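You operate a simulated robot arm through the tools that you are given. There is no shell and no other tool. Be economical: measure what you need, move in short steps, check, and stop when the job is done.

The job below is to be done with a simulated two-armed robot. You get a single attempt, and the scene is never put back.

Task
Take the lid off the tin that says "wire" on the desk surface and lay it down there.

Only the result counts: the job must be done as asked and must still hold three seconds after the hand-in. Knocking over, shifting, dropping, spilling or breaking anything else fails it. A push-on lid holds only when it is set on centred and level and pressed home; a screw cap is set on level and turned clockwise until tight.

Robot
Two 7-joint arms with two-finger parallel grippers on one trunk, on a base that drives. Base frame: it is fixed to the floor where the robot stands at the start and does not move with it; the origin is under the middle of the robot, x ahead of it, y to its left, z up. Lengths are in m, angles in degrees, forces in N, time in s.
The left shoulder is at the start at [0.07, 0.163, 1.17], the right one opposite. With the tool pointing down near the work surface each hand reaches from about 0.36 to 0.88 m from the robot's upright axis, wherever it stands, measured 20 degrees to its own side. Payload 3.43 kg a hand.
Tool frame (each hand has its own): the origin (TCP) lies between the finger pads and is the grasp point; the fingertips stand 0.034 m ahead of it; z points along the fingers, y is the line along which they close. Largest opening 0.128 m; finger width 0.024, thickness 0.012; the body of the gripper, 0.048 by 0.13 m, starts 0.096 m behind the TCP.
Orientation is told as [roll, pitch, yaw] about the base's x, y, z axes, in that order, counted from this pose: with the fingers straight down and closing along the base's y, the tool's x points along the base's -x, its y along +y and its z along -z.

Tools
- The arms move only by the tool nudge_tool. It takes "left_deltas", "right_deltas" or both (then of equal length, played together; a hand with none holds still); each is a list of rows, each an object of numbers (a shift or turn left out is 0, a gripper value left out holds the last): "tx", "ty", "tz": the shift along the tool's x, y, z in units of 500 mm (1.0 is 500 mm); "rx", "ry", "rz": the turn, a rotation vector about the tool's x, y, z in units of 60 degrees (1.0 is 60 degrees). In form: [{"tx": .., "ty": .., "tz": .., "rx": .., "ry": .., "rz": ..}, ...]. A call has 1 to 10 rows; each row is the pose to reach, as a shift and turn from the pose commanded when the call began, along the tool's axes at that moment. "left_claw" and "right_claw" are, for a hand that has rows, the finger opening in m, from 0 to 0.128, set as the call begins (left out, the last holds). A call with a number of a shift or a turn outside -1 to 1 is refused whole. Each row takes 0.2 s and may step no farther than 0.05 m and 8.6 degrees from the row before; otherwise, or with a gripper value out of range, the whole call is refused. Where a pose cannot be reached the arm comes as near as it can. A force on the tool above 40 N (or 10 N above the force at the start of the call, whichever is more), or a blocked arm, ends the call early, and 0.2 s more pass. Each finger travels about 0.153 m/s and halts on what it meets, pressing with about 26 N; the grip force reading is that of the motor and also rises with nothing between the fingers. The clock runs only during rows and for 0.2 s after the last one: add rows that repeat a pose to give the fingers time. It gives the time, the measured TCP pose, the force on the tool (base axes), the opening and the grip force at its end, in the units of the frame above (readings bear some noise), with the torque about the TCP (base axes, N m) and any sound that the robot's microphone picked up.
- Cameras (640 x 400 px; columns grow to the right, rows downward): "scene" is now at [0.136, -0.0117, 1.3976]; the picture's right is [-0.15, -0.99, 0.00], its down [-0.58, 0.09, -0.81] and it looks along [0.80, -0.12, -0.58] (base axes); focal length 292 px, centre (320, 200). "left" rides on the left gripper at [0.076, 0.011, -0.16] in its tool frame; the picture's right is [-0.15, 0.99, 0.00], its down [-0.88, -0.13, -0.46] and it looks along [-0.45, -0.07, 0.89] (tool axes); focal length 234 px, centre (320, 200). "right" rides on the right gripper at [0.076, -0.011, -0.16] in its tool frame; the picture's right is [0.15, 0.99, 0.00], its down [-0.88, 0.13, -0.46] and it looks along [-0.45, 0.07, 0.89] (tool axes); focal length 234 px, centre (320, 200).
- camera(camera): a new picture of that camera. No time passes.
- raise_lower(by): slides the trunk up (or, below 0, down) by that many m; the arms and the scene camera ride with it, the base frame stays. It gives what a move gives, with no picture.
- drive_base(legs): drives the robot by 1 to 6 legs, each [ahead, left, turn to the left] in m, m and degrees, along the robot's own axes; the way and the turn of a leg run together, so that a leg with both is an arc; at most 1.5 m and 180 degrees a leg. The arms and the cameras ride along, it lands a little off, and it stops where it bumps. It gives what a move gives.
- pan_tilt(pan, tilt): turns the head with the scene camera to pan (to the left, within 86 degrees either way) and tilt (down, from -29 to 69), counted from straight ahead of the robot. It gives what a move gives.
- probe_pixels(camera, pixels): for up to 12 pixels [column, row] of the newest picture of that camera ("zoom" is the newest enlarged one), the place [x, y, z] in the base frame of the surface seen there, good to about 0.002 m. No time passes.
- enlarge(camera, box): a new picture of the part [left, top, right, bottom] of that camera's present view, enlarged. No time passes.
- close_job(): hands the job in; it is judged then, once.

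Go step by step. Measure first, check grasps and placings, and put right what went wrong. The budget is 80 turns and 70 pictures, counting those below and the enlarged ones. Unless the task says otherwise, let go and move clear before handing in, and close with one line.

The tools are called after "Call:" as a command line: name --argument value ..., lists and objects as JSON in quotes. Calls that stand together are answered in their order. nudge_tool: Moves the arms, as the interface text tells. Its arguments: {"type":"object","properties":{"left_deltas":{"type":"array","items":{"type":"object","properties":{"tx":{"type":"number"},"ty":{"type":"number"},"tz":{"type":"number"},"rx":{"type":"number"},"ry":{"type":"number"},"rz":{"type":"number"}}}},"left_claw":{"type":"number"},"right_deltas":{"type":"array","items":{"type":"object","properties":{"tx":{"type":"number"},"ty":{"type":"number"},"tz":{"type":"number"},"rx":{"type":"number"},"ry":{"type":"number"},"rz":{"type":"number"}}}},"right_claw":{"type":"number"}},"required":[]} The other tools are called the same way: raise_lower (by) slides the trunk up or down; drive_base (legs) drives the base; pan_tilt (pan, tilt) turns the head that bears the scene camera; camera (camera) takes a picture; probe_pixels (camera, pixels) gives the place of the surface under pixels of a picture; enlarge (camera, box) takes an enlarged picture of a part of a camera's view; close_job () hands the job in.

At the start:

```text
t: 0.0
left_ee_pos: [0.715, 0.1538, 1.0951]
left_orientation: [0.1, 0.1, 0.1]
left_ft_force: [0.3, 0.2, 0.0]
left_ft_torque: [-0.04, 0.01, 0.02]
left_opening: 0.128
left_finger_force: 0.0
right_ee_pos: [0.523, -0.3612, 1.1215]
right_orientation: [0.1, 0.0, 0.1]
right_ft_force: [-0.4, -0.3, 1.0]
right_ft_torque: [0.02, 0.0, 0.03]
right_opening: 0.1278
right_finger_force: 0.0
trunk travel left (down, up): [-0.65, 0.29]
robot x, y, heading: [0.0002, -0.0014, 0.0]
head pan, tilt: [-8.4, 35.6]
```

scene: 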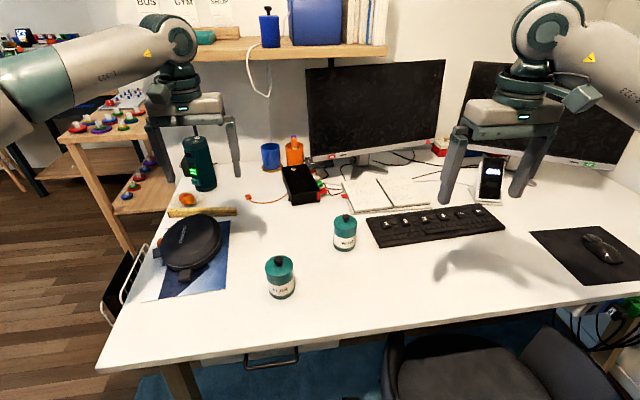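
right: 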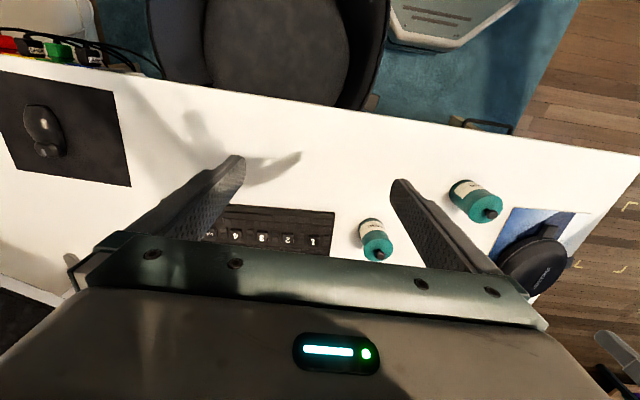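
left: 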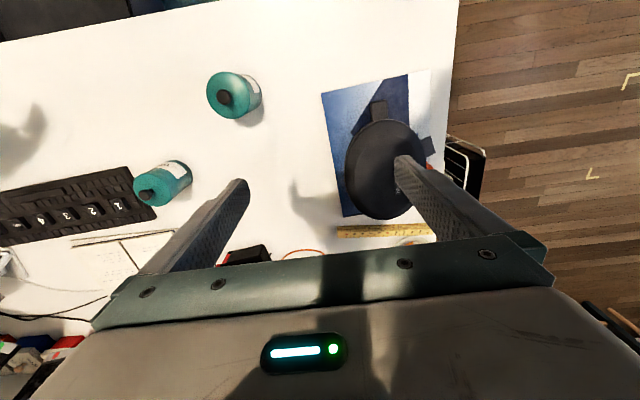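

Two teal tins stand on the desk, near scene pixels (280,275) and (345,232). I enlarge both to read the labels.

Call:
enlarge --camera "scene" --box '[240, 200, 380, 310]'

Call:
probe_pixels --camera "scene" --pixels '[[280, 259], [280, 267], [280, 278], [281, 292], [345, 216], [345, 224], [345, 232], [345, 244], [310, 270], [300, 320]]'

```text
3.64 times, centred on (310, 255) of scene
```

zoom: 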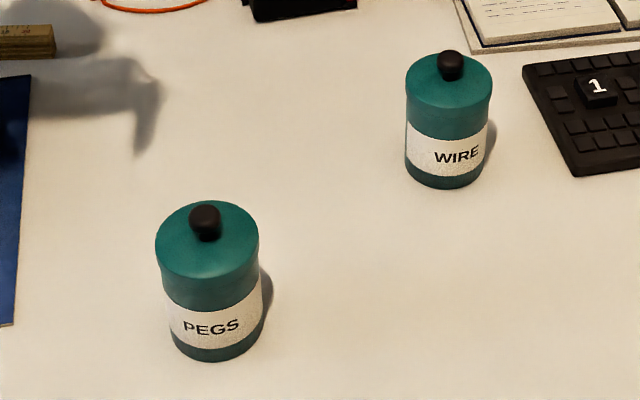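

```text
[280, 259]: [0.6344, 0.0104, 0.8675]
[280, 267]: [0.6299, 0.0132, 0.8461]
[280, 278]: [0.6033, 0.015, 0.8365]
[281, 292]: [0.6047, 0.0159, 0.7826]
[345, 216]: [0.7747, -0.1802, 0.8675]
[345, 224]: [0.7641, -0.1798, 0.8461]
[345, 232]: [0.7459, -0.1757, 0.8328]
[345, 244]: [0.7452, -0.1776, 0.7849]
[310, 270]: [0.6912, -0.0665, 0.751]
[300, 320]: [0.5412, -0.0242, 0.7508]
```

The far tin, at about (0.775, -0.18), is labelled WIRE. I look closer at its lid and measure it.

Call:
enlarge --camera "scene" --box '[321, 205, 369, 255]'

Call:
enlarge --camera "left" --box '[110, 130, 220, 230]'

```text
8.00 times, centred on (345, 230) of scene
```

zoom: 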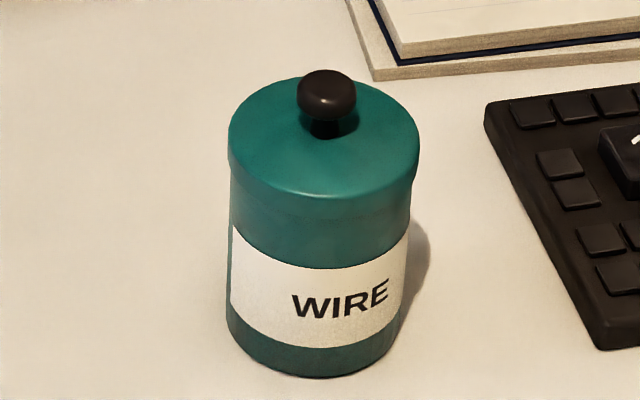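

```text
4.00 times, centred on (165, 180) of left
```

zoom: 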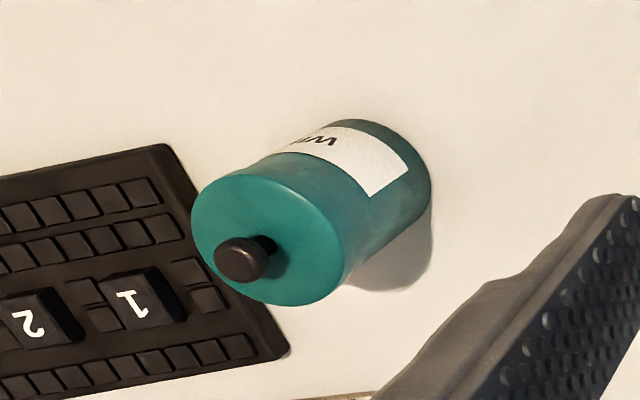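

The lid slightly overhangs the body and carries a mushroom knob. I probe the lid rim and knob in this left zoom.

Call:
probe_pixels --camera "zoom" --pixels '[[196, 225], [338, 260], [255, 180], [285, 300], [240, 258], [220, 262], [262, 258], [310, 195], [340, 215], [375, 230], [330, 180], [160, 150]]'

```text
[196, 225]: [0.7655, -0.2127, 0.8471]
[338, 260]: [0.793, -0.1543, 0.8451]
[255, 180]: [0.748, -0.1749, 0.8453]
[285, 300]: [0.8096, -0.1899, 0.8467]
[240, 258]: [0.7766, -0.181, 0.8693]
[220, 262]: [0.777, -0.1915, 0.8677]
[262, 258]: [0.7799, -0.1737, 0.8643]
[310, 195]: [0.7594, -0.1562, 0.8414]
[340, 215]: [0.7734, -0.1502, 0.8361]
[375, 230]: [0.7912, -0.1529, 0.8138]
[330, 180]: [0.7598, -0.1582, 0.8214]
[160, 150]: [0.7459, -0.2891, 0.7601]
```

The lid is centred at about (0.778, -0.182). Its top is at z 0.846, the radius is about 0.033 and the knob top is at 0.869. I move the right hand above the knob.

Call:
nudge_tool --right_deltas '[{"tx": -0.064, "ty": 0.045, "tz": 0.043}, {"tx": -0.128, "ty": 0.09, "tz": 0.086}, {"tx": -0.191, "ty": 0.134, "tz": 0.128}, {"tx": -0.255, "ty": 0.179, "tz": 0.171}, {"tx": -0.319, "ty": 0.224, "tz": 0.214}, {"tx": -0.383, "ty": 0.269, "tz": 0.257}, {"tx": -0.447, "ty": 0.313, "tz": 0.3}, {"tx": -0.511, "ty": 0.358, "tz": 0.343}, {"tx": -0.511, "ty": 0.358, "tz": 0.343}]' --right_claw 0.06

Call:
camera --camera "right"

Call:
camera --camera "scene"

```text
t: 2.0
left_ee_pos: [0.7133, 0.153, 1.0964]
left_orientation: [0.0, 0.1, 0.1]
left_ft_force: [-0.7, -0.3, -0.3]
left_ft_torque: [0.03, -0.04, 0.01]
left_opening: 0.1278
left_finger_force: 0.1
right_ee_pos: [0.778, -0.1833, 0.95]
right_orientation: [0.0, -0.1, 0.1]
right_ft_force: [0.5, -0.5, 0.5]
right_ft_torque: [0.01, -0.02, -0.04]
right_opening: 0.0598
right_finger_force: 0.0
trunk travel left (down, up): [-0.65, 0.29]
robot x, y, heading: [0.0003, -0.0053, 0.0]
head pan, tilt: [-8.4, 35.6]
```

```text
63 pictures are left
```

right: 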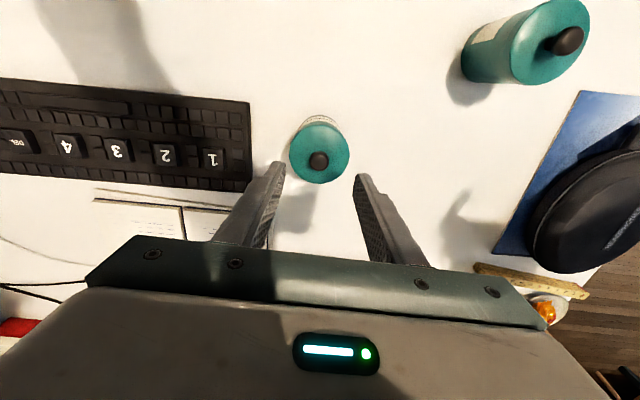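

```text
62 pictures are left
```

scene: 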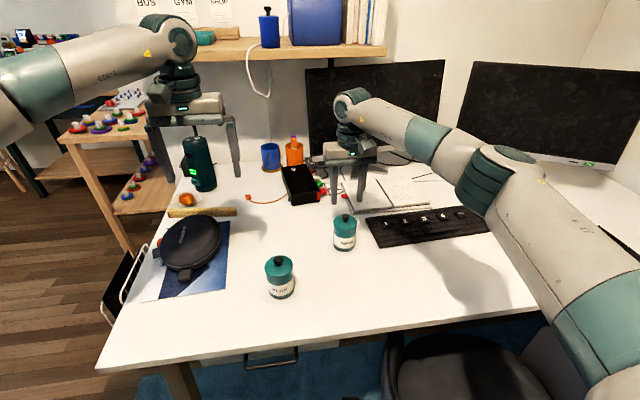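

The hand is over the knob, which shows at right-camera (318,160). I probe the knob's position once more.

Call:
probe_pixels --camera "right" --pixels '[[318, 159], [311, 160], [326, 160], [318, 166], [291, 150], [348, 150], [318, 181], [318, 128]]'

```text
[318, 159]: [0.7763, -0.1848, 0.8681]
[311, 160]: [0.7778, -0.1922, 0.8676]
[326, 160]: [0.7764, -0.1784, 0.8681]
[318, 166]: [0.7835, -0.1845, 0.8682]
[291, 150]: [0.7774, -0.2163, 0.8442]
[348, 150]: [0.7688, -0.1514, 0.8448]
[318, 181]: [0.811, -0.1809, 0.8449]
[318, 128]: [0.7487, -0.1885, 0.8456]
```

The knob is at (0.778, -0.184), so the hand is aligned. I lower until the tips are about 4 mm above the lid, then close.

Call:
nudge_tool --right_deltas '[{"tz": 0.06}, {"tz": 0.1}, {"tz": 0.132}, {"tz": 0.132}]' --right_claw 0.06

Call:
nudge_tool --right_deltas '[{}, {}, {}, {}]' --right_claw 0.0

Call:
enlarge --camera "scene" --box '[305, 180, 385, 260]'

```text
t: 3.0
left_ee_pos: [0.7135, 0.1553, 1.0959]
left_orientation: [0.0, 0.0, 0.2]
left_ft_force: [-0.5, -0.4, -0.8]
left_ft_torque: [0.01, 0.0, 0.0]
left_opening: 0.1281
left_finger_force: 0.0
right_ee_pos: [0.7786, -0.1834, 0.8815]
right_orientation: [0.0, 0.0, 0.0]
right_ft_force: [0.4, -1.2, 0.1]
right_ft_torque: [-0.03, -0.02, 0.0]
right_opening: 0.0599
right_finger_force: 0.0
trunk travel left (down, up): [-0.65, 0.29]
robot x, y, heading: [-0.0012, 0.0017, -0.2]
head pan, tilt: [-8.4, 35.6]
```

```text
t: 4.0
left_ee_pos: [0.7146, 0.1541, 1.0957]
left_orientation: [0.0, 0.0, 0.1]
left_ft_force: [0.1, -0.5, 0.0]
left_ft_torque: [-0.01, 0.02, -0.02]
left_opening: 0.1278
left_finger_force: 0.1
right_ee_pos: [0.7783, -0.1836, 0.8813]
right_orientation: [-0.1, -0.1, 0.1]
right_ft_force: [0.0, -0.4, -1.0]
right_ft_torque: [0.01, 0.01, 0.01]
right_opening: 0.0201
right_finger_force: 26.4
trunk travel left (down, up): [-0.65, 0.29]
robot x, y, heading: [-0.001, 0.0006, 0.2]
head pan, tilt: [-8.4, 35.6]
```

```text
5.00 times, centred on (345, 220) of scene
```

zoom: 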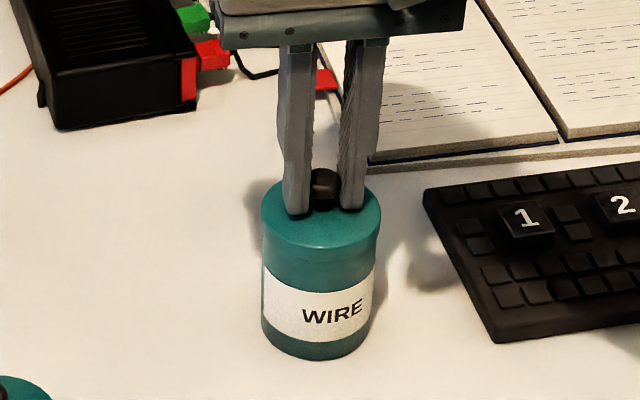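

The knob is held (opening 0.020, grip force 26 N). I lift gently by 6 mm and watch the force.

Call:
nudge_tool --right_deltas '[{"tz": -0.004}, {"tz": -0.008}, {"tz": -0.012}]'

Call:
enlarge --camera "scene" --box '[305, 180, 385, 260]'

```text
t: 4.8
left_ee_pos: [0.7142, 0.1536, 1.0954]
left_orientation: [0.1, 0.0, 0.1]
left_ft_force: [0.0, -0.2, 0.1]
left_ft_torque: [-0.02, -0.03, 0.04]
left_opening: 0.128
left_finger_force: 0.1
right_ee_pos: [0.7784, -0.1823, 0.8876]
right_orientation: [0.0, 0.0, 0.0]
right_ft_force: [0.0, -0.4, -1.3]
right_ft_torque: [0.0, 0.01, 0.01]
right_opening: 0.0197
right_finger_force: 25.8
trunk travel left (down, up): [-0.65, 0.29]
robot x, y, heading: [0.0052, -0.0006, 0.2]
head pan, tilt: [-8.4, 35.6]
```

```text
5.00 times, centred on (345, 220) of scene
```

zoom: 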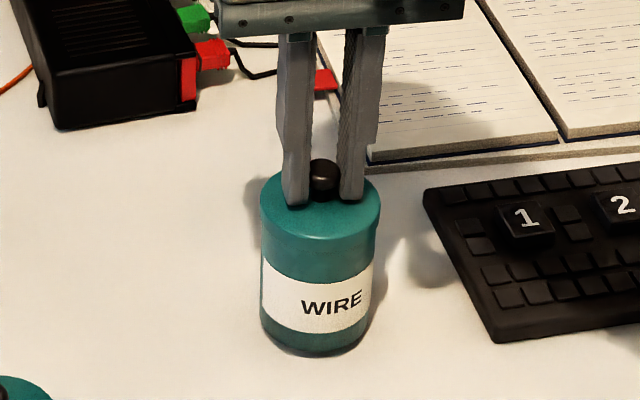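

The whole tin came up with the lid: the label moved up by about 10 px and the force reads about 1.3 N. The lid is a push fit, so the left hand must hold the body. I set the tin back down and tilt the left hand for a side grasp.

Call:
nudge_tool --right_deltas '[{"tz": 0.004}, {"tz": 0.008}, {"tz": 0.012}]'

Call:
nudge_tool --left_deltas '[{"tx": 0.041, "ty": -0.026, "tz": 0.0115, "ry": -0.125}, {"tx": 0.082, "ty": -0.052, "tz": 0.023, "ry": -0.25}, {"tx": 0.123, "ty": -0.078, "tz": 0.0345, "ry": -0.375}, {"tx": 0.164, "ty": -0.104, "tz": 0.046, "ry": -0.5}, {"tx": 0.205, "ty": -0.13, "tz": 0.0575, "ry": -0.625}, {"tx": 0.246, "ty": -0.156, "tz": 0.069, "ry": -0.75}, {"tx": 0.287, "ty": -0.182, "tz": 0.0805, "ry": -0.875}, {"tx": 0.328, "ty": -0.208, "tz": 0.092, "ry": -1.0}, {"tx": 0.328, "ty": -0.208, "tz": 0.092, "ry": -1.0}]' --left_claw 0.09

Call:
camera --camera "scene"

Call:
camera --camera "left"

```text
t: 5.6
left_ee_pos: [0.7151, 0.1546, 1.0942]
left_orientation: [0.0, 0.0, 0.1]
left_ft_force: [-0.1, 0.9, -0.2]
left_ft_torque: [0.01, -0.01, 0.02]
left_opening: 0.1277
left_finger_force: 0.0
right_ee_pos: [0.7782, -0.1814, 0.8823]
right_orientation: [0.0, 0.0, -0.1]
right_ft_force: [0.3, 0.3, -1.7]
right_ft_torque: [0.02, 0.01, -0.01]
right_opening: 0.02
right_finger_force: 26.2
trunk travel left (down, up): [-0.65, 0.29]
robot x, y, heading: [0.002, -0.0017, -0.3]
head pan, tilt: [-8.4, 35.6]
```

```text
t: 7.6
left_ee_pos: [0.5507, 0.051, 1.0485]
left_orientation: [-0.3, -60.1, 0.2]
left_ft_force: [0.7, 0.3, -0.1]
left_ft_torque: [0.01, 0.03, -0.02]
left_opening: 0.0902
left_finger_force: 0.1
right_ee_pos: [0.7791, -0.1815, 0.8831]
right_orientation: [-0.1, 0.0, 0.0]
right_ft_force: [-0.1, 0.5, -0.3]
right_ft_torque: [-0.05, -0.04, -0.03]
right_opening: 0.0201
right_finger_force: 26.3
trunk travel left (down, up): [-0.65, 0.29]
robot x, y, heading: [-0.0005, 0.0005, 0.3]
head pan, tilt: [-8.4, 35.6]
```

```text
59 pictures are left
```

scene: 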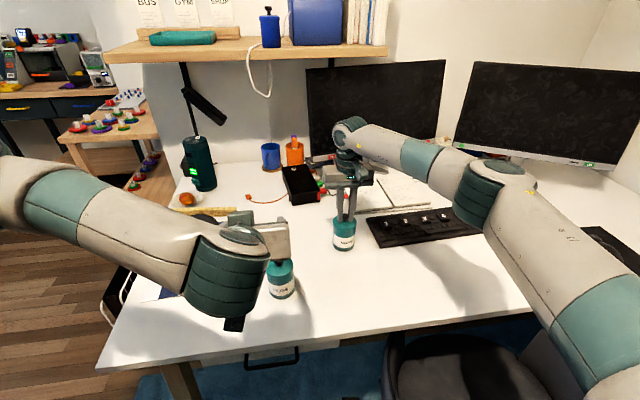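

```text
58 pictures are left
```

left: 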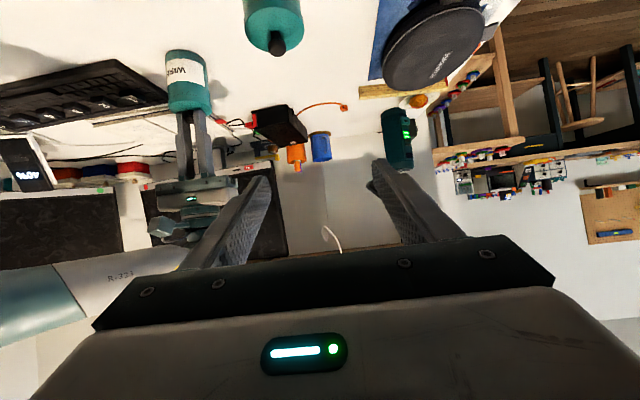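

The tilt worked (pitch -60) and the arms are clear of each other. Before approaching I probe the keyboard edge and the tin body in the left picture.

Call:
probe_pixels --camera "left" --pixels '[[163, 98], [140, 65], [120, 60], [128, 85], [170, 70], [208, 70], [188, 55], [172, 100], [208, 100], [188, 80]]'

Call:
enlarge --camera "left" --box '[140, 30, 240, 130]'

```text
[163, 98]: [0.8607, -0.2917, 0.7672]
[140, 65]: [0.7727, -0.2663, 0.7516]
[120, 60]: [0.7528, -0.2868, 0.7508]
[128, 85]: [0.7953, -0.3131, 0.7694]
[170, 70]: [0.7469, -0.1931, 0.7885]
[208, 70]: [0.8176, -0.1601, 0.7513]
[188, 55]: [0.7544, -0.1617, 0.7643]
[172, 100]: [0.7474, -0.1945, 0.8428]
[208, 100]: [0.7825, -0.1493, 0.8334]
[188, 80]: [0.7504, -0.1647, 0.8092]
```

```text
4.00 times, centred on (190, 80) of left
```

zoom: 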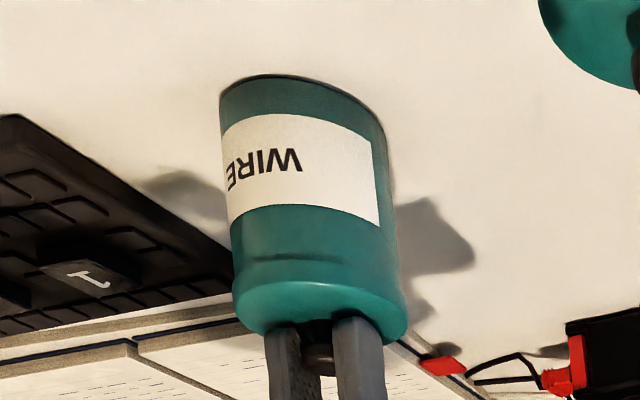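

The keyboard edge is well outside the fingers' path. I bring the left hand to the staging point in front of the tin.

Call:
nudge_tool --left_deltas '[{"tx": 0.031, "ty": -0.0666, "tz": 0.0426}, {"tx": 0.062, "ty": -0.133, "tz": 0.085}, {"tx": 0.093, "ty": -0.2, "tz": 0.128}, {"tx": 0.123, "ty": -0.266, "tz": 0.17}, {"tx": 0.154, "ty": -0.333, "tz": 0.213}, {"tx": 0.185, "ty": -0.4, "tz": 0.255}, {"tx": 0.216, "ty": -0.466, "tz": 0.298}, {"tx": 0.216, "ty": -0.466, "tz": 0.298}]' --left_claw 0.09

Call:
camera --camera "scene"

Call:
camera --camera "left"

```text
t: 9.4
left_ee_pos: [0.6258, -0.1817, 0.8803]
left_orientation: [-0.1, -60.0, 0.2]
left_ft_force: [0.8, 0.1, 0.6]
left_ft_torque: [0.03, -0.01, -0.05]
left_opening: 0.09
left_finger_force: 0.1
right_ee_pos: [0.7781, -0.1818, 0.8833]
right_orientation: [-0.1, 0.0, 0.0]
right_ft_force: [-0.7, 0.7, 0.4]
right_ft_torque: [-0.01, -0.02, -0.03]
right_opening: 0.0201
right_finger_force: 26.3
trunk travel left (down, up): [-0.65, 0.29]
robot x, y, heading: [-0.0046, -0.0029, 0.1]
head pan, tilt: [-8.4, 35.6]
```

```text
56 pictures are left
```

scene: 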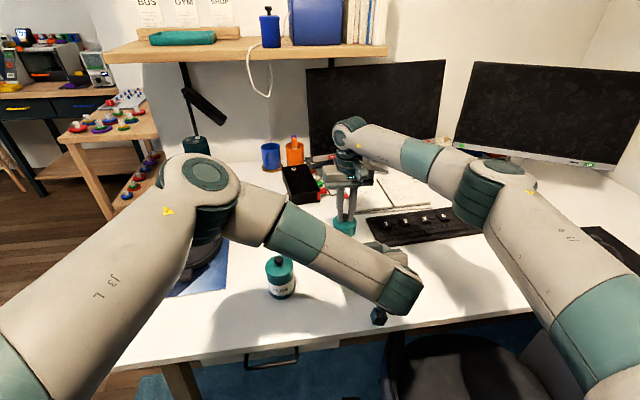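

```text
55 pictures are left
```

left: 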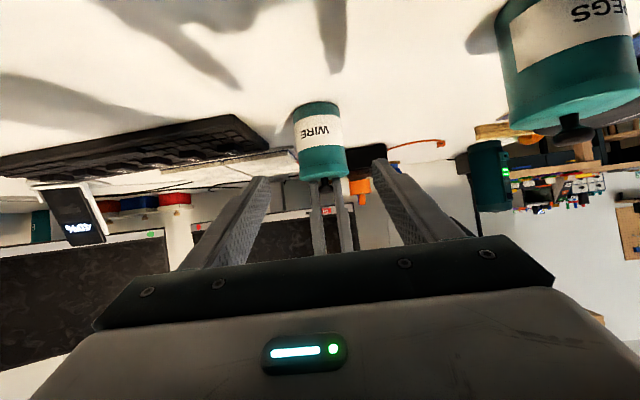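

The hand is lined up on the tin. The left forearm passes near PEGS at scene (300,250), so I check its clearance first.

Call:
probe_pixels --camera "scene" --pixels '[[260, 245], [285, 250], [310, 262], [340, 278], [370, 295], [400, 290], [380, 316], [210, 230], [205, 250], [280, 259], [300, 220]]'

```text
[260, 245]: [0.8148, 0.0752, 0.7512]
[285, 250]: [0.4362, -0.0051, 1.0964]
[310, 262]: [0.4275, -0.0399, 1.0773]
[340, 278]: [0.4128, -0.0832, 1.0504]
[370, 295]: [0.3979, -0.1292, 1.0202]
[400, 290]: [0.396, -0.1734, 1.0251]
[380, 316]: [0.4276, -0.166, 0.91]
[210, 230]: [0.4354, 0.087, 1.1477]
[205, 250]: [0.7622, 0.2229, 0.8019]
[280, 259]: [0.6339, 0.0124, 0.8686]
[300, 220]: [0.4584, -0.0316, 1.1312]
```

There is about 13 cm of clearance now and I expect about 4 cm at the end. I approach partway and re-check.

Call:
nudge_tool --left_deltas '[{"tz": 0.05}, {"tz": 0.1}, {"tz": 0.15}, {"tz": 0.2}]'

Call:
camera --camera "scene"

Call:
camera --camera "left"

Call:
probe_pixels --camera "scene" --pixels '[[300, 220], [285, 240], [285, 250], [310, 262], [340, 270], [320, 250], [270, 235]]'

```text
t: 10.4
left_ee_pos: [0.7129, -0.1813, 0.8315]
left_orientation: [-0.1, -60.1, 0.1]
left_ft_force: [0.1, -0.1, 0.0]
left_ft_torque: [-0.01, -0.01, 0.0]
left_opening: 0.09
left_finger_force: 0.0
right_ee_pos: [0.7782, -0.1818, 0.8839]
right_orientation: [0.0, 0.0, -0.1]
right_ft_force: [-0.2, 1.0, -1.0]
right_ft_torque: [-0.02, 0.03, -0.01]
right_opening: 0.0203
right_finger_force: 26.0
trunk travel left (down, up): [-0.65, 0.29]
robot x, y, heading: [-0.0003, 0.0017, 0.0]
head pan, tilt: [-8.4, 35.6]
```

```text
54 pictures are left
```

scene: 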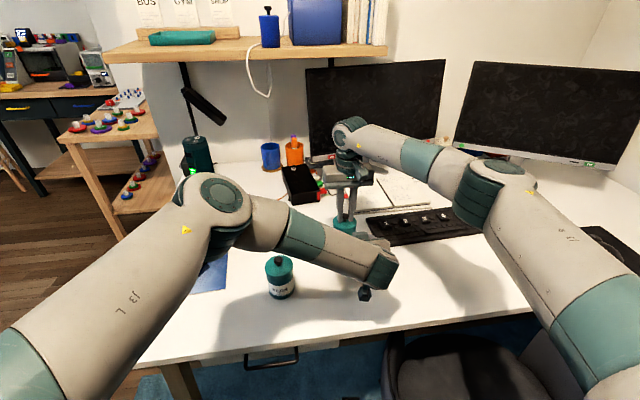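

```text
53 pictures are left
```

left: 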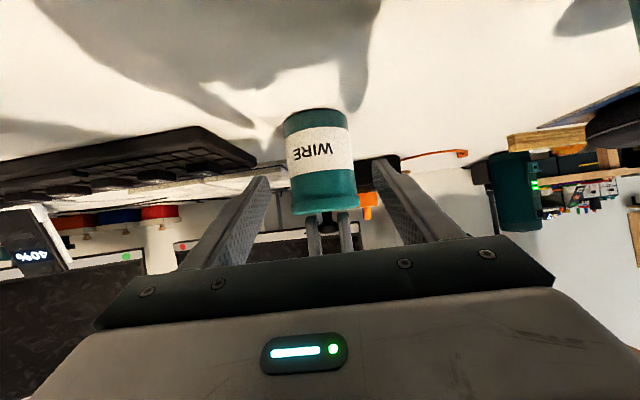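

```text
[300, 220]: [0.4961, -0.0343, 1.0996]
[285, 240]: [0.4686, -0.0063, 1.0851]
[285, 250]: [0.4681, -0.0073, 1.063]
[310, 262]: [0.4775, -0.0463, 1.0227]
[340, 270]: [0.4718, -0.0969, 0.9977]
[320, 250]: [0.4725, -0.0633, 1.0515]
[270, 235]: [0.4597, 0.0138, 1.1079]
```

The forearm's lower visible edge is still at z of about 1.06 near PEGS, which is safe. I advance the last 75 mm and look before closing.

Call:
nudge_tool --left_deltas '[{"tz": 0.04}, {"tz": 0.08}, {"tz": 0.115}, {"tz": 0.15}, {"tz": 0.15}]'

Call:
camera --camera "left"

Call:
camera --camera "scene"

```text
t: 11.6
left_ee_pos: [0.7769, -0.1823, 0.7945]
left_orientation: [0.0, -60.0, 0.0]
left_ft_force: [0.4, 0.2, -0.2]
left_ft_torque: [0.02, -0.01, -0.02]
left_opening: 0.0901
left_finger_force: 0.1
right_ee_pos: [0.7783, -0.1828, 0.884]
right_orientation: [0.0, -0.1, 0.0]
right_ft_force: [0.1, -0.5, -1.0]
right_ft_torque: [0.05, -0.02, -0.01]
right_opening: 0.02
right_finger_force: 26.2
trunk travel left (down, up): [-0.65, 0.29]
robot x, y, heading: [-0.0002, -0.0018, -0.0]
head pan, tilt: [-8.4, 35.6]
```

```text
52 pictures are left
```

left: 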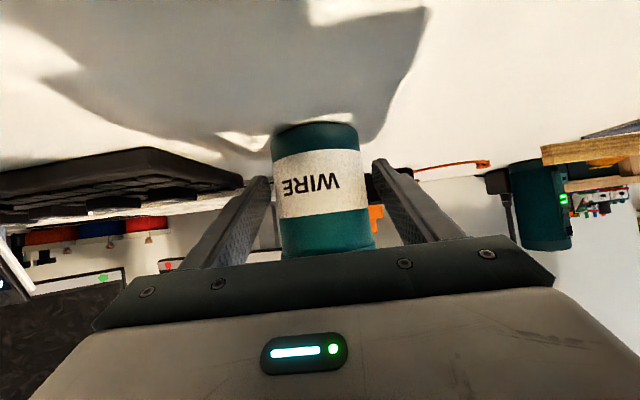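

```text
51 pictures are left
```

scene: 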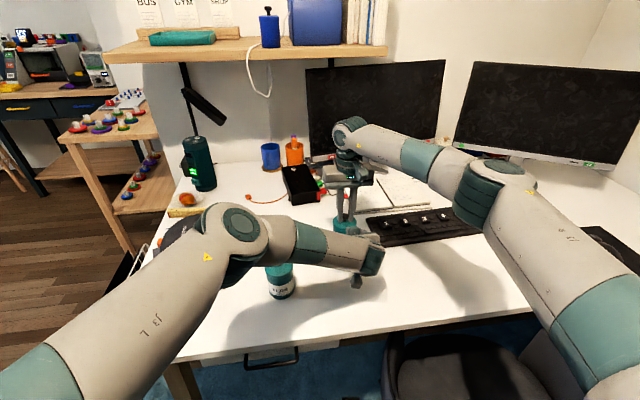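

The tin sits centred between the left fingers, with the body at left (320,190). I close the left gripper on the body.

Call:
nudge_tool --left_deltas '[{}, {}, {}, {}]' --left_claw 0.0

Call:
camera --camera "left"

```text
t: 12.6
left_ee_pos: [0.777, -0.1829, 0.7947]
left_orientation: [0.1, -59.9, 0.0]
left_ft_force: [-0.7, 0.3, 0.5]
left_ft_torque: [-0.01, 0.03, 0.0]
left_opening: 0.0711
left_finger_force: 26.0
right_ee_pos: [0.7794, -0.1825, 0.8835]
right_orientation: [-0.1, 0.1, 0.2]
right_ft_force: [0.1, 0.7, -0.6]
right_ft_torque: [-0.04, 0.03, -0.01]
right_opening: 0.0198
right_finger_force: 26.4
trunk travel left (down, up): [-0.65, 0.29]
robot x, y, heading: [0.0014, -0.0024, 0.2]
head pan, tilt: [-8.4, 35.6]
heard: snap
```

```text
50 pictures are left
```

left: 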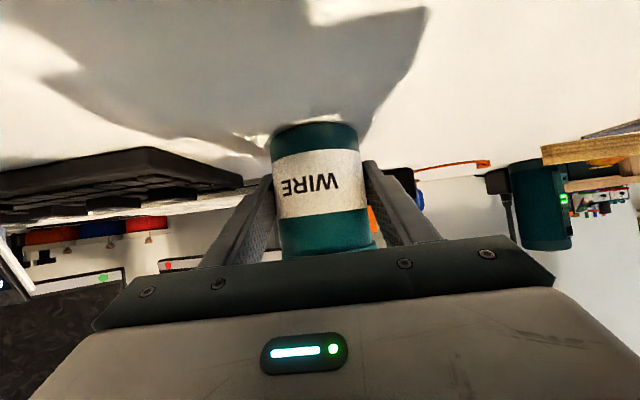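

The body is held at 0.071 opening with 26 N, and a snap was heard. I now raise the right hand slowly.

Call:
nudge_tool --right_deltas '[{"tz": -0.006}, {"tz": -0.012}, {"tz": -0.018}, {"tz": -0.024}, {"tz": -0.03}]'

Call:
enlarge --camera "scene" --box '[305, 180, 385, 260]'

Call:
camera --camera "left"

```text
t: 13.8
left_ee_pos: [0.7779, -0.1827, 0.7956]
left_orientation: [0.1, -59.9, 0.0]
left_ft_force: [-0.6, 0.8, 0.5]
left_ft_torque: [0.01, 0.02, 0.01]
left_opening: 0.0709
left_finger_force: 26.0
right_ee_pos: [0.7779, -0.1825, 0.8962]
right_orientation: [0.0, 0.1, 0.0]
right_ft_force: [-0.5, -0.5, 0.1]
right_ft_torque: [0.03, 0.0, 0.01]
right_opening: 0.02
right_finger_force: 26.0
trunk travel left (down, up): [-0.65, 0.29]
robot x, y, heading: [0.0015, 0.0039, 0.1]
head pan, tilt: [-8.4, 35.6]
```

```text
5.00 times, centred on (345, 220) of scene
```

zoom: 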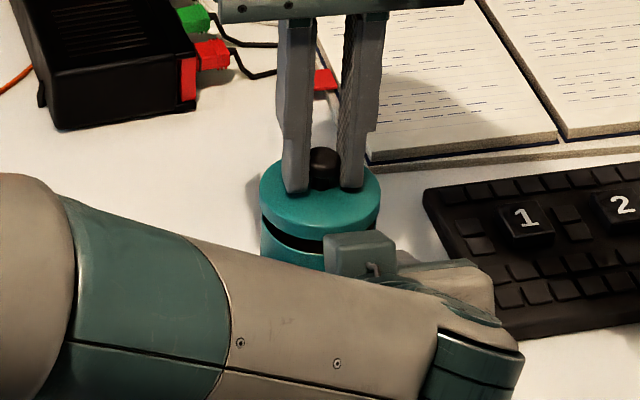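

```text
48 pictures are left
```

left: 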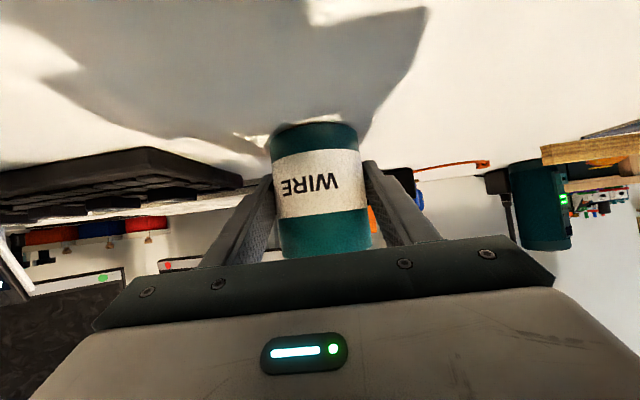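

The dark gap at zoom (300,240) shows the lid is free. I raise it further, and settle the tin down about 1.5 mm with the left hand in case it hovers.

Call:
nudge_tool --right_deltas '[{"tz": -0.06}, {"tz": -0.12}, {"tz": -0.17}, {"tz": -0.17}]'

Call:
nudge_tool --left_deltas '[{"tx": 0.0013, "tz": 0.0007}, {"tx": 0.0026, "tz": 0.0015}]'

Call:
camera --camera "scene"

Call:
enlarge --camera "left" --box '[250, 90, 390, 270]'

```text
t: 14.8
left_ee_pos: [0.7775, -0.1831, 0.7941]
left_orientation: [0.0, -60.1, 0.1]
left_ft_force: [-0.7, 0.4, -0.3]
left_ft_torque: [-0.03, -0.04, 0.01]
left_opening: 0.0709
left_finger_force: 25.9
right_ee_pos: [0.7781, -0.1828, 0.9816]
right_orientation: [0.0, 0.0, 0.0]
right_ft_force: [0.3, -0.5, -0.1]
right_ft_torque: [0.02, 0.03, 0.0]
right_opening: 0.0197
right_finger_force: 26.2
trunk travel left (down, up): [-0.65, 0.29]
robot x, y, heading: [-0.0012, -0.0006, 0.2]
head pan, tilt: [-8.4, 35.6]
```

```text
t: 15.4
left_ee_pos: [0.7782, -0.1812, 0.7938]
left_orientation: [0.0, -60.0, 0.1]
left_ft_force: [0.8, 0.6, 0.7]
left_ft_torque: [-0.02, 0.04, -0.02]
left_opening: 0.0712
left_finger_force: 26.0
right_ee_pos: [0.7777, -0.1819, 0.9827]
right_orientation: [0.0, -0.1, 0.0]
right_ft_force: [0.7, 0.6, -0.2]
right_ft_torque: [0.01, 0.0, -0.03]
right_opening: 0.0198
right_finger_force: 26.0
trunk travel left (down, up): [-0.65, 0.29]
robot x, y, heading: [0.0007, -0.003, 0.1]
head pan, tilt: [-8.4, 35.6]
```

```text
47 pictures are left
```

scene: 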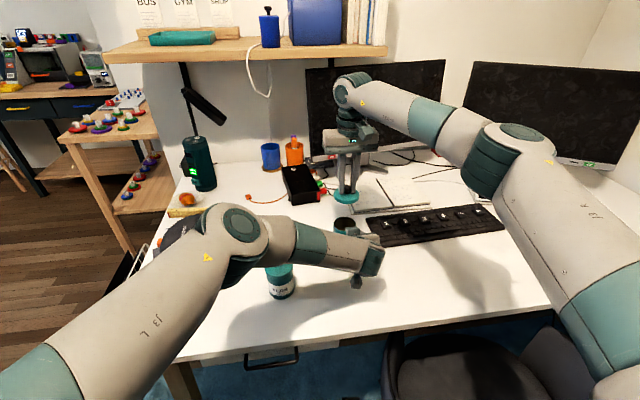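

```text
2.22 times, centred on (320, 180) of left
```

zoom: 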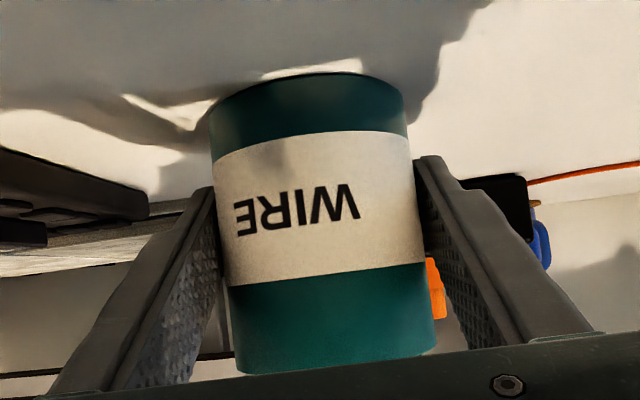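

The tin is standing on the desk and the lid is in the right hand at z 0.98. I open the left gripper and back out along its axis.

Call:
nudge_tool --left_deltas '[{}, {}]' --left_claw 0.092

Call:
nudge_tool --left_deltas '[{"tz": -0.05}, {"tz": -0.12}, {"tz": -0.2}, {"tz": -0.28}, {"tz": -0.35}, {"tz": -0.35}]'

Call:
camera --camera "scene"

```text
t: 16.0
left_ee_pos: [0.7781, -0.1819, 0.792]
left_orientation: [0.0, -60.0, 0.0]
left_ft_force: [0.7, 0.7, 0.4]
left_ft_torque: [0.01, 0.01, -0.01]
left_opening: 0.092
left_finger_force: 0.0
right_ee_pos: [0.779, -0.182, 0.9834]
right_orientation: [-0.1, 0.0, 0.1]
right_ft_force: [0.2, -0.3, -0.1]
right_ft_torque: [-0.04, -0.02, -0.02]
right_opening: 0.0197
right_finger_force: 26.2
trunk travel left (down, up): [-0.65, 0.29]
robot x, y, heading: [-0.0002, 0.0075, -0.0]
head pan, tilt: [-8.4, 35.6]
```

```text
t: 17.4
left_ee_pos: [0.6267, -0.181, 0.8796]
left_orientation: [-0.1, -60.1, 0.2]
left_ft_force: [-0.3, 0.3, -0.6]
left_ft_torque: [0.02, 0.0, 0.02]
left_opening: 0.092
left_finger_force: 0.0
right_ee_pos: [0.7791, -0.1829, 0.982]
right_orientation: [-0.1, 0.0, 0.1]
right_ft_force: [0.6, -0.3, -0.8]
right_ft_torque: [-0.02, 0.02, 0.02]
right_opening: 0.0194
right_finger_force: 25.7
trunk travel left (down, up): [-0.65, 0.29]
robot x, y, heading: [0.0013, -0.0024, 0.1]
head pan, tilt: [-8.4, 35.6]
```

```text
45 pictures are left
```

scene: 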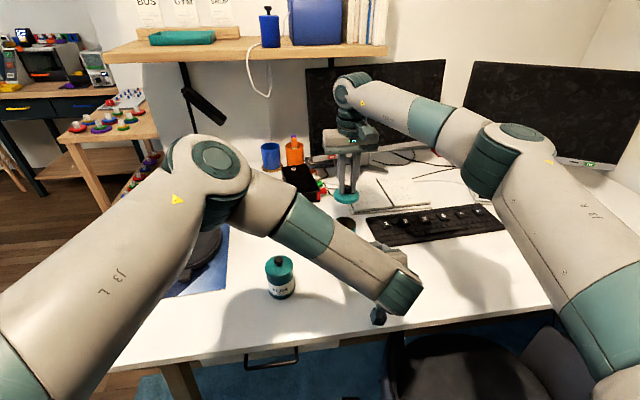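

The left hand is clear of the tin. I take it back along the way it came, up and to the left, then view the desk.

Call:
nudge_tool --left_deltas '[{"tx": -0.031, "ty": 0.0666, "tz": -0.0426}, {"tx": -0.062, "ty": 0.133, "tz": -0.085}, {"tx": -0.093, "ty": 0.2, "tz": -0.128}, {"tx": -0.123, "ty": 0.266, "tz": -0.17}, {"tx": -0.154, "ty": 0.333, "tz": -0.213}, {"tx": -0.185, "ty": 0.4, "tz": -0.255}, {"tx": -0.216, "ty": 0.466, "tz": -0.298}, {"tx": -0.216, "ty": 0.556, "tz": -0.298}, {"tx": -0.216, "ty": 0.646, "tz": -0.298}]'

Call:
camera --camera "scene"

Call:
camera --camera "right"

Call:
probe_pixels --camera "scene" --pixels '[[400, 270], [380, 290], [420, 280], [380, 246], [500, 229], [420, 262], [360, 275]]'

Call:
enlarge --camera "scene" --box '[305, 170, 405, 260]'

```text
t: 19.4
left_ee_pos: [0.5679, 0.1361, 1.0482]
left_orientation: [-0.2, -60.0, 0.1]
left_ft_force: [-0.3, 1.0, -0.3]
left_ft_torque: [0.0, -0.01, -0.02]
left_opening: 0.0922
left_finger_force: 0.1
left hand out of reach, approached as far as the arm can: row 9
right_ee_pos: [0.7783, -0.1801, 0.9834]
right_orientation: [-0.1, 0.1, 0.1]
right_ft_force: [-0.7, 0.6, -0.5]
right_ft_torque: [-0.04, 0.0, -0.04]
right_opening: 0.0194
right_finger_force: 26.3
trunk travel left (down, up): [-0.65, 0.29]
robot x, y, heading: [0.0003, 0.0052, -0.1]
head pan, tilt: [-8.4, 35.6]
```

```text
44 pictures are left
```

scene: 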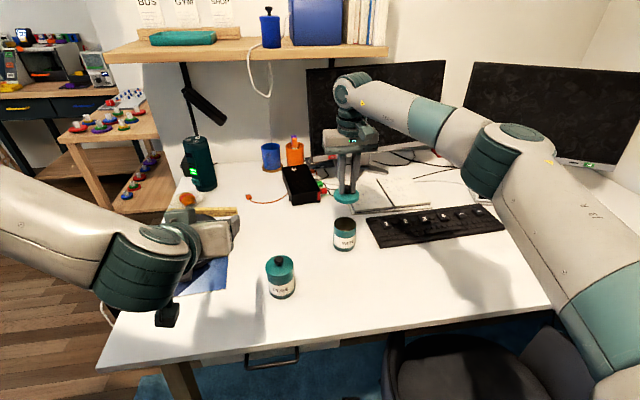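

```text
43 pictures are left
```

right: 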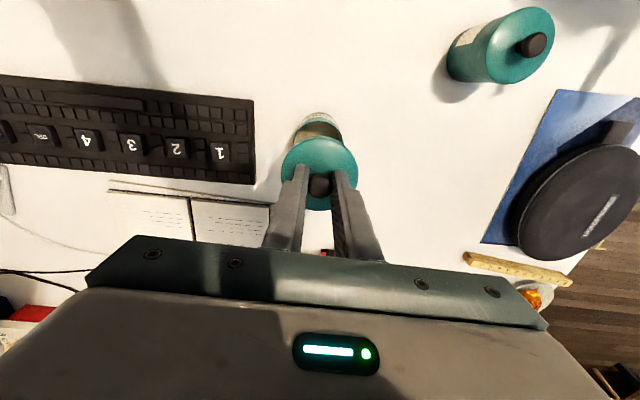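

```text
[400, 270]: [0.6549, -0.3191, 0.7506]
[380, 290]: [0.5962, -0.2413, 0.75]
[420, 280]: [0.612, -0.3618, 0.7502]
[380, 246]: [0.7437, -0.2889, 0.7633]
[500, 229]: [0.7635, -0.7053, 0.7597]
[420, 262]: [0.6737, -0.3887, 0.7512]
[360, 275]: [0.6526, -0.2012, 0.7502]
```

```text
4.44 times, centred on (355, 215) of scene
```

zoom: 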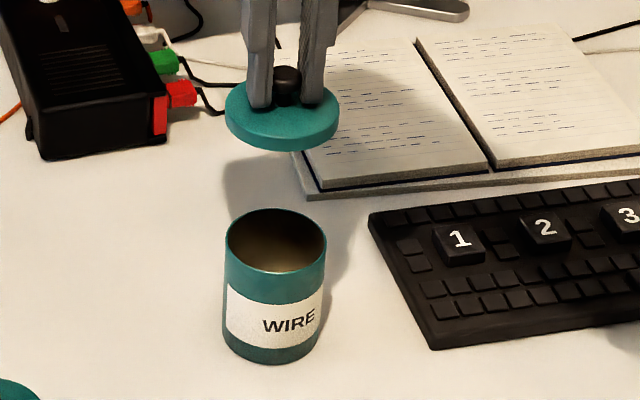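

The lid hangs level in the right hand and the open tin stands where it was. I carry the lid to the free spot (0.60, -0.25) and lower it to just above the desk.

Call:
nudge_tool --right_deltas '[{"tx": 0.06, "ty": -0.023}, {"tx": 0.13, "ty": -0.05}, {"tx": 0.21, "ty": -0.08}, {"tx": 0.29, "ty": -0.11}, {"tx": 0.356, "ty": -0.136}, {"tx": 0.356, "ty": -0.136, "tz": 0.08}, {"tx": 0.356, "ty": -0.136, "tz": 0.17}, {"tx": 0.356, "ty": -0.136, "tz": 0.25}, {"tx": 0.356, "ty": -0.136, "tz": 0.306}, {"tx": 0.356, "ty": -0.136, "tz": 0.306}]'

Call:
enlarge --camera "scene" --box '[330, 220, 430, 310]'

```text
t: 21.6
left_ee_pos: [0.5688, 0.1344, 1.0479]
left_orientation: [0.1, -60.0, 0.1]
left_ft_force: [-0.7, 0.6, 0.6]
left_ft_torque: [0.0, 0.03, -0.01]
left_opening: 0.0919
left_finger_force: 0.1
right_ee_pos: [0.5987, -0.25, 0.8311]
right_orientation: [0.0, 0.0, 0.0]
right_ft_force: [-0.1, 0.4, -0.4]
right_ft_torque: [0.0, 0.02, 0.0]
right_opening: 0.0192
right_finger_force: 26.2
trunk travel left (down, up): [-0.65, 0.29]
robot x, y, heading: [0.001, -0.0017, -0.1]
head pan, tilt: [-8.4, 35.6]
```

```text
4.44 times, centred on (380, 265) of scene
```

zoom: 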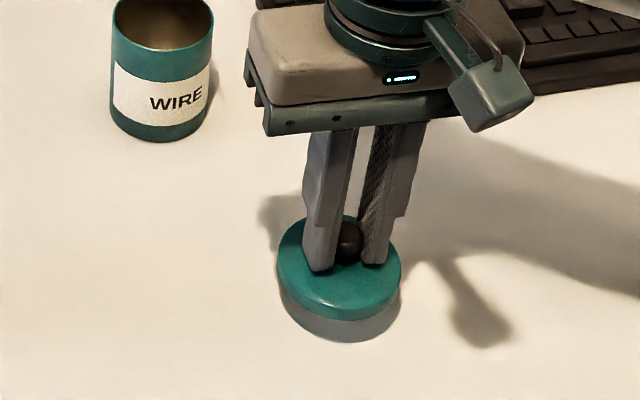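

The lid hovers about 2 cm above the desk with its shadow below it. I lower in small steps and read the force.

Call:
nudge_tool --right_deltas '[{"tz": 0.01}, {"tz": 0.02}, {"tz": 0.026}, {"tz": 0.026}]'

Call:
enlarge --camera "scene" --box '[355, 255, 415, 310]'

```text
t: 22.6
left_ee_pos: [0.5684, 0.1346, 1.0479]
left_orientation: [-0.1, -60.0, 0.2]
left_ft_force: [0.0, -0.4, -1.0]
left_ft_torque: [0.0, -0.02, 0.0]
left_opening: 0.0919
left_finger_force: 0.1
right_ee_pos: [0.6001, -0.2499, 0.8173]
right_orientation: [-0.1, 0.0, 0.0]
right_ft_force: [0.8, 0.7, -0.1]
right_ft_torque: [0.03, 0.02, 0.0]
right_opening: 0.0191
right_finger_force: 26.2
trunk travel left (down, up): [-0.65, 0.29]
robot x, y, heading: [0.0006, 0.0002, 0.2]
head pan, tilt: [-8.4, 35.6]
```

```text
7.27 times, centred on (385, 282) of scene
```

zoom: 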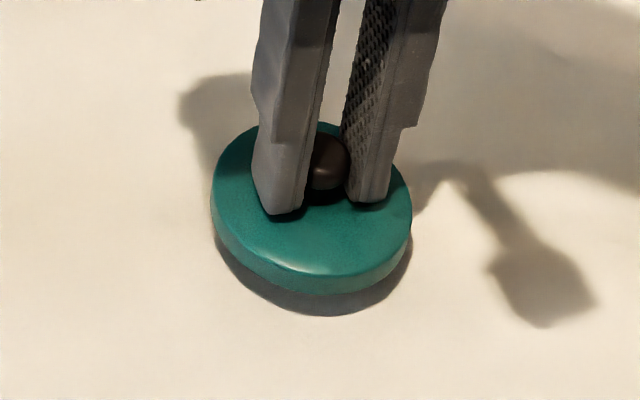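

A shadow gap remains at zoom (315,300). I probe the lid top and lower another 6 mm.

Call:
probe_pixels --camera "zoom" --pixels '[[310, 250], [235, 190], [400, 210], [220, 225], [315, 286], [315, 276]]'

Call:
nudge_tool --right_deltas '[{"tz": 0.004}, {"tz": 0.008}, {"tz": 0.012}, {"tz": 0.012}]'

Call:
enlarge --camera "scene" --box '[355, 255, 415, 310]'

```text
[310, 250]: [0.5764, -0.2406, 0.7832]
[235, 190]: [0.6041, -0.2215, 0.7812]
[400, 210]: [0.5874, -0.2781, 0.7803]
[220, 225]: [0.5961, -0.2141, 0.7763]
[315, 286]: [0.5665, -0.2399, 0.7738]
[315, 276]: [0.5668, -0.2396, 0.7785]
```

```text
t: 23.6
left_ee_pos: [0.5683, 0.135, 1.0485]
left_orientation: [0.0, -59.9, 0.1]
left_ft_force: [-0.1, 0.7, -0.4]
left_ft_torque: [0.03, 0.0, -0.02]
left_opening: 0.092
left_finger_force: 0.0
right_ee_pos: [0.5995, -0.2508, 0.811]
right_orientation: [0.0, 0.1, -0.1]
right_ft_force: [0.7, 0.7, -0.4]
right_ft_torque: [0.04, 0.01, -0.03]
right_opening: 0.0189
right_finger_force: 25.4
trunk travel left (down, up): [-0.65, 0.29]
robot x, y, heading: [0.0013, 0.0021, 0.2]
head pan, tilt: [-8.4, 35.6]
```

```text
7.27 times, centred on (385, 282) of scene
```

zoom: 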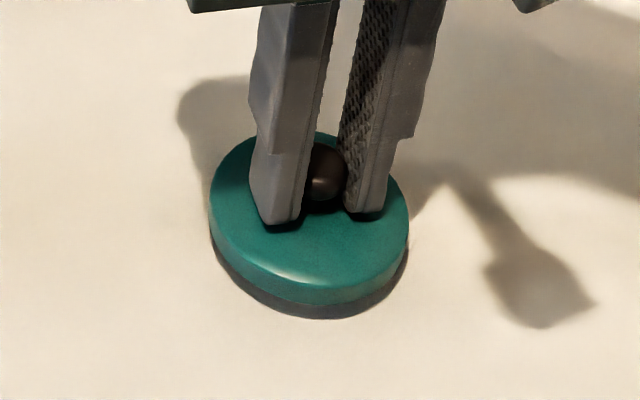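

A small gap still shows and there is no contact force yet. I keep going down in 2 mm steps.

Call:
nudge_tool --right_deltas '[{"tz": 0.004}, {"tz": 0.008}, {"tz": 0.008}]'

Call:
enlarge --camera "scene" --box '[355, 255, 415, 310]'

```text
t: 24.4
left_ee_pos: [0.5692, 0.1348, 1.0466]
left_orientation: [0.1, -60.0, 0.1]
left_ft_force: [0.8, -0.7, 0.1]
left_ft_torque: [0.0, -0.02, -0.02]
left_opening: 0.0923
left_finger_force: 0.0
right_ee_pos: [0.601, -0.2502, 0.8072]
right_orientation: [0.0, 0.0, 0.0]
right_ft_force: [0.4, 0.0, 0.0]
right_ft_torque: [0.03, 0.0, -0.03]
right_opening: 0.019
right_finger_force: 25.9
trunk travel left (down, up): [-0.65, 0.29]
robot x, y, heading: [-0.0037, 0.0022, 0.1]
head pan, tilt: [-8.4, 35.6]
```

```text
7.27 times, centred on (385, 282) of scene
```

zoom: 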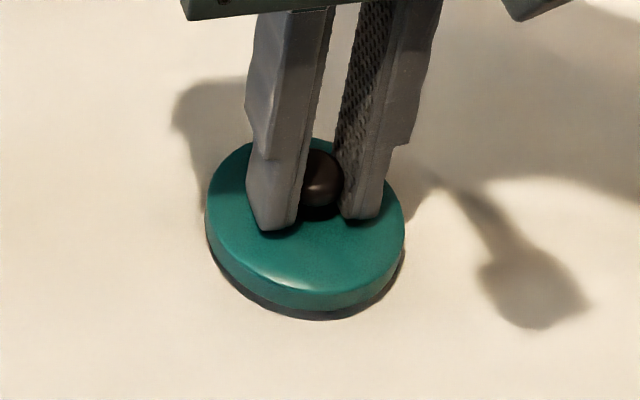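

Call:
nudge_tool --right_deltas '[{"tz": 0.003}, {"tz": 0.006}, {"tz": 0.008}, {"tz": 0.008}]'

Call:
enlarge --camera "scene" --box '[355, 255, 415, 310]'

```text
t: 25.4
left_ee_pos: [0.5695, 0.1344, 1.0471]
left_orientation: [0.1, -60.0, 0.1]
left_ft_force: [-0.5, -0.3, 1.0]
left_ft_torque: [0.01, -0.02, -0.01]
left_opening: 0.0918
left_finger_force: 0.0
right_ee_pos: [0.6005, -0.2492, 0.8042]
right_orientation: [0.1, 0.1, 0.0]
right_ft_force: [0.3, 0.8, -0.8]
right_ft_torque: [0.03, -0.02, 0.04]
right_opening: 0.0192
right_finger_force: 26.3
trunk travel left (down, up): [-0.65, 0.29]
robot x, y, heading: [-0.0011, -0.0013, 0.1]
head pan, tilt: [-8.4, 35.6]
```

```text
7.27 times, centred on (385, 282) of scene
```

zoom: 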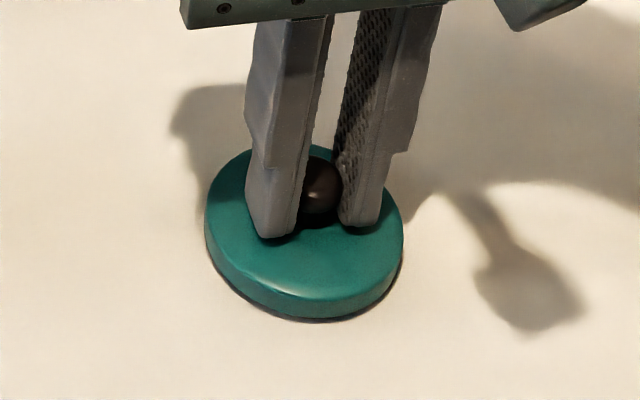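

The gap is almost closed, with only a thin dark line at zoom (315,320). I go 2.5 mm more.

Call:
nudge_tool --right_deltas '[{"tz": 0.002}, {"tz": 0.004}, {"tz": 0.005}, {"tz": 0.005}]'

Call:
enlarge --camera "scene" --box '[355, 255, 415, 310]'

```text
t: 26.4
left_ee_pos: [0.5685, 0.1347, 1.049]
left_orientation: [0.0, -60.0, 0.1]
left_ft_force: [-0.6, -0.6, -0.5]
left_ft_torque: [0.01, 0.01, 0.01]
left_opening: 0.0922
left_finger_force: 0.1
right_ee_pos: [0.601, -0.2513, 0.8008]
right_orientation: [0.0, 0.0, 0.0]
right_ft_force: [-0.6, -0.2, 0.7]
right_ft_torque: [-0.03, -0.01, 0.0]
right_opening: 0.019
right_finger_force: 26.5
trunk travel left (down, up): [-0.65, 0.29]
robot x, y, heading: [0.0039, 0.0009, -0.0]
head pan, tilt: [-8.4, 35.6]
```

```text
7.27 times, centred on (385, 282) of scene
```

zoom: 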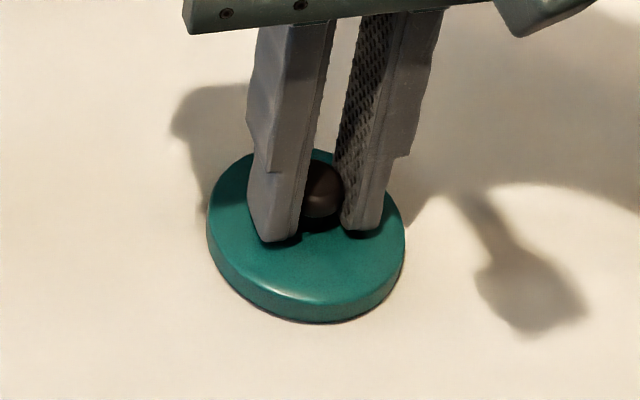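

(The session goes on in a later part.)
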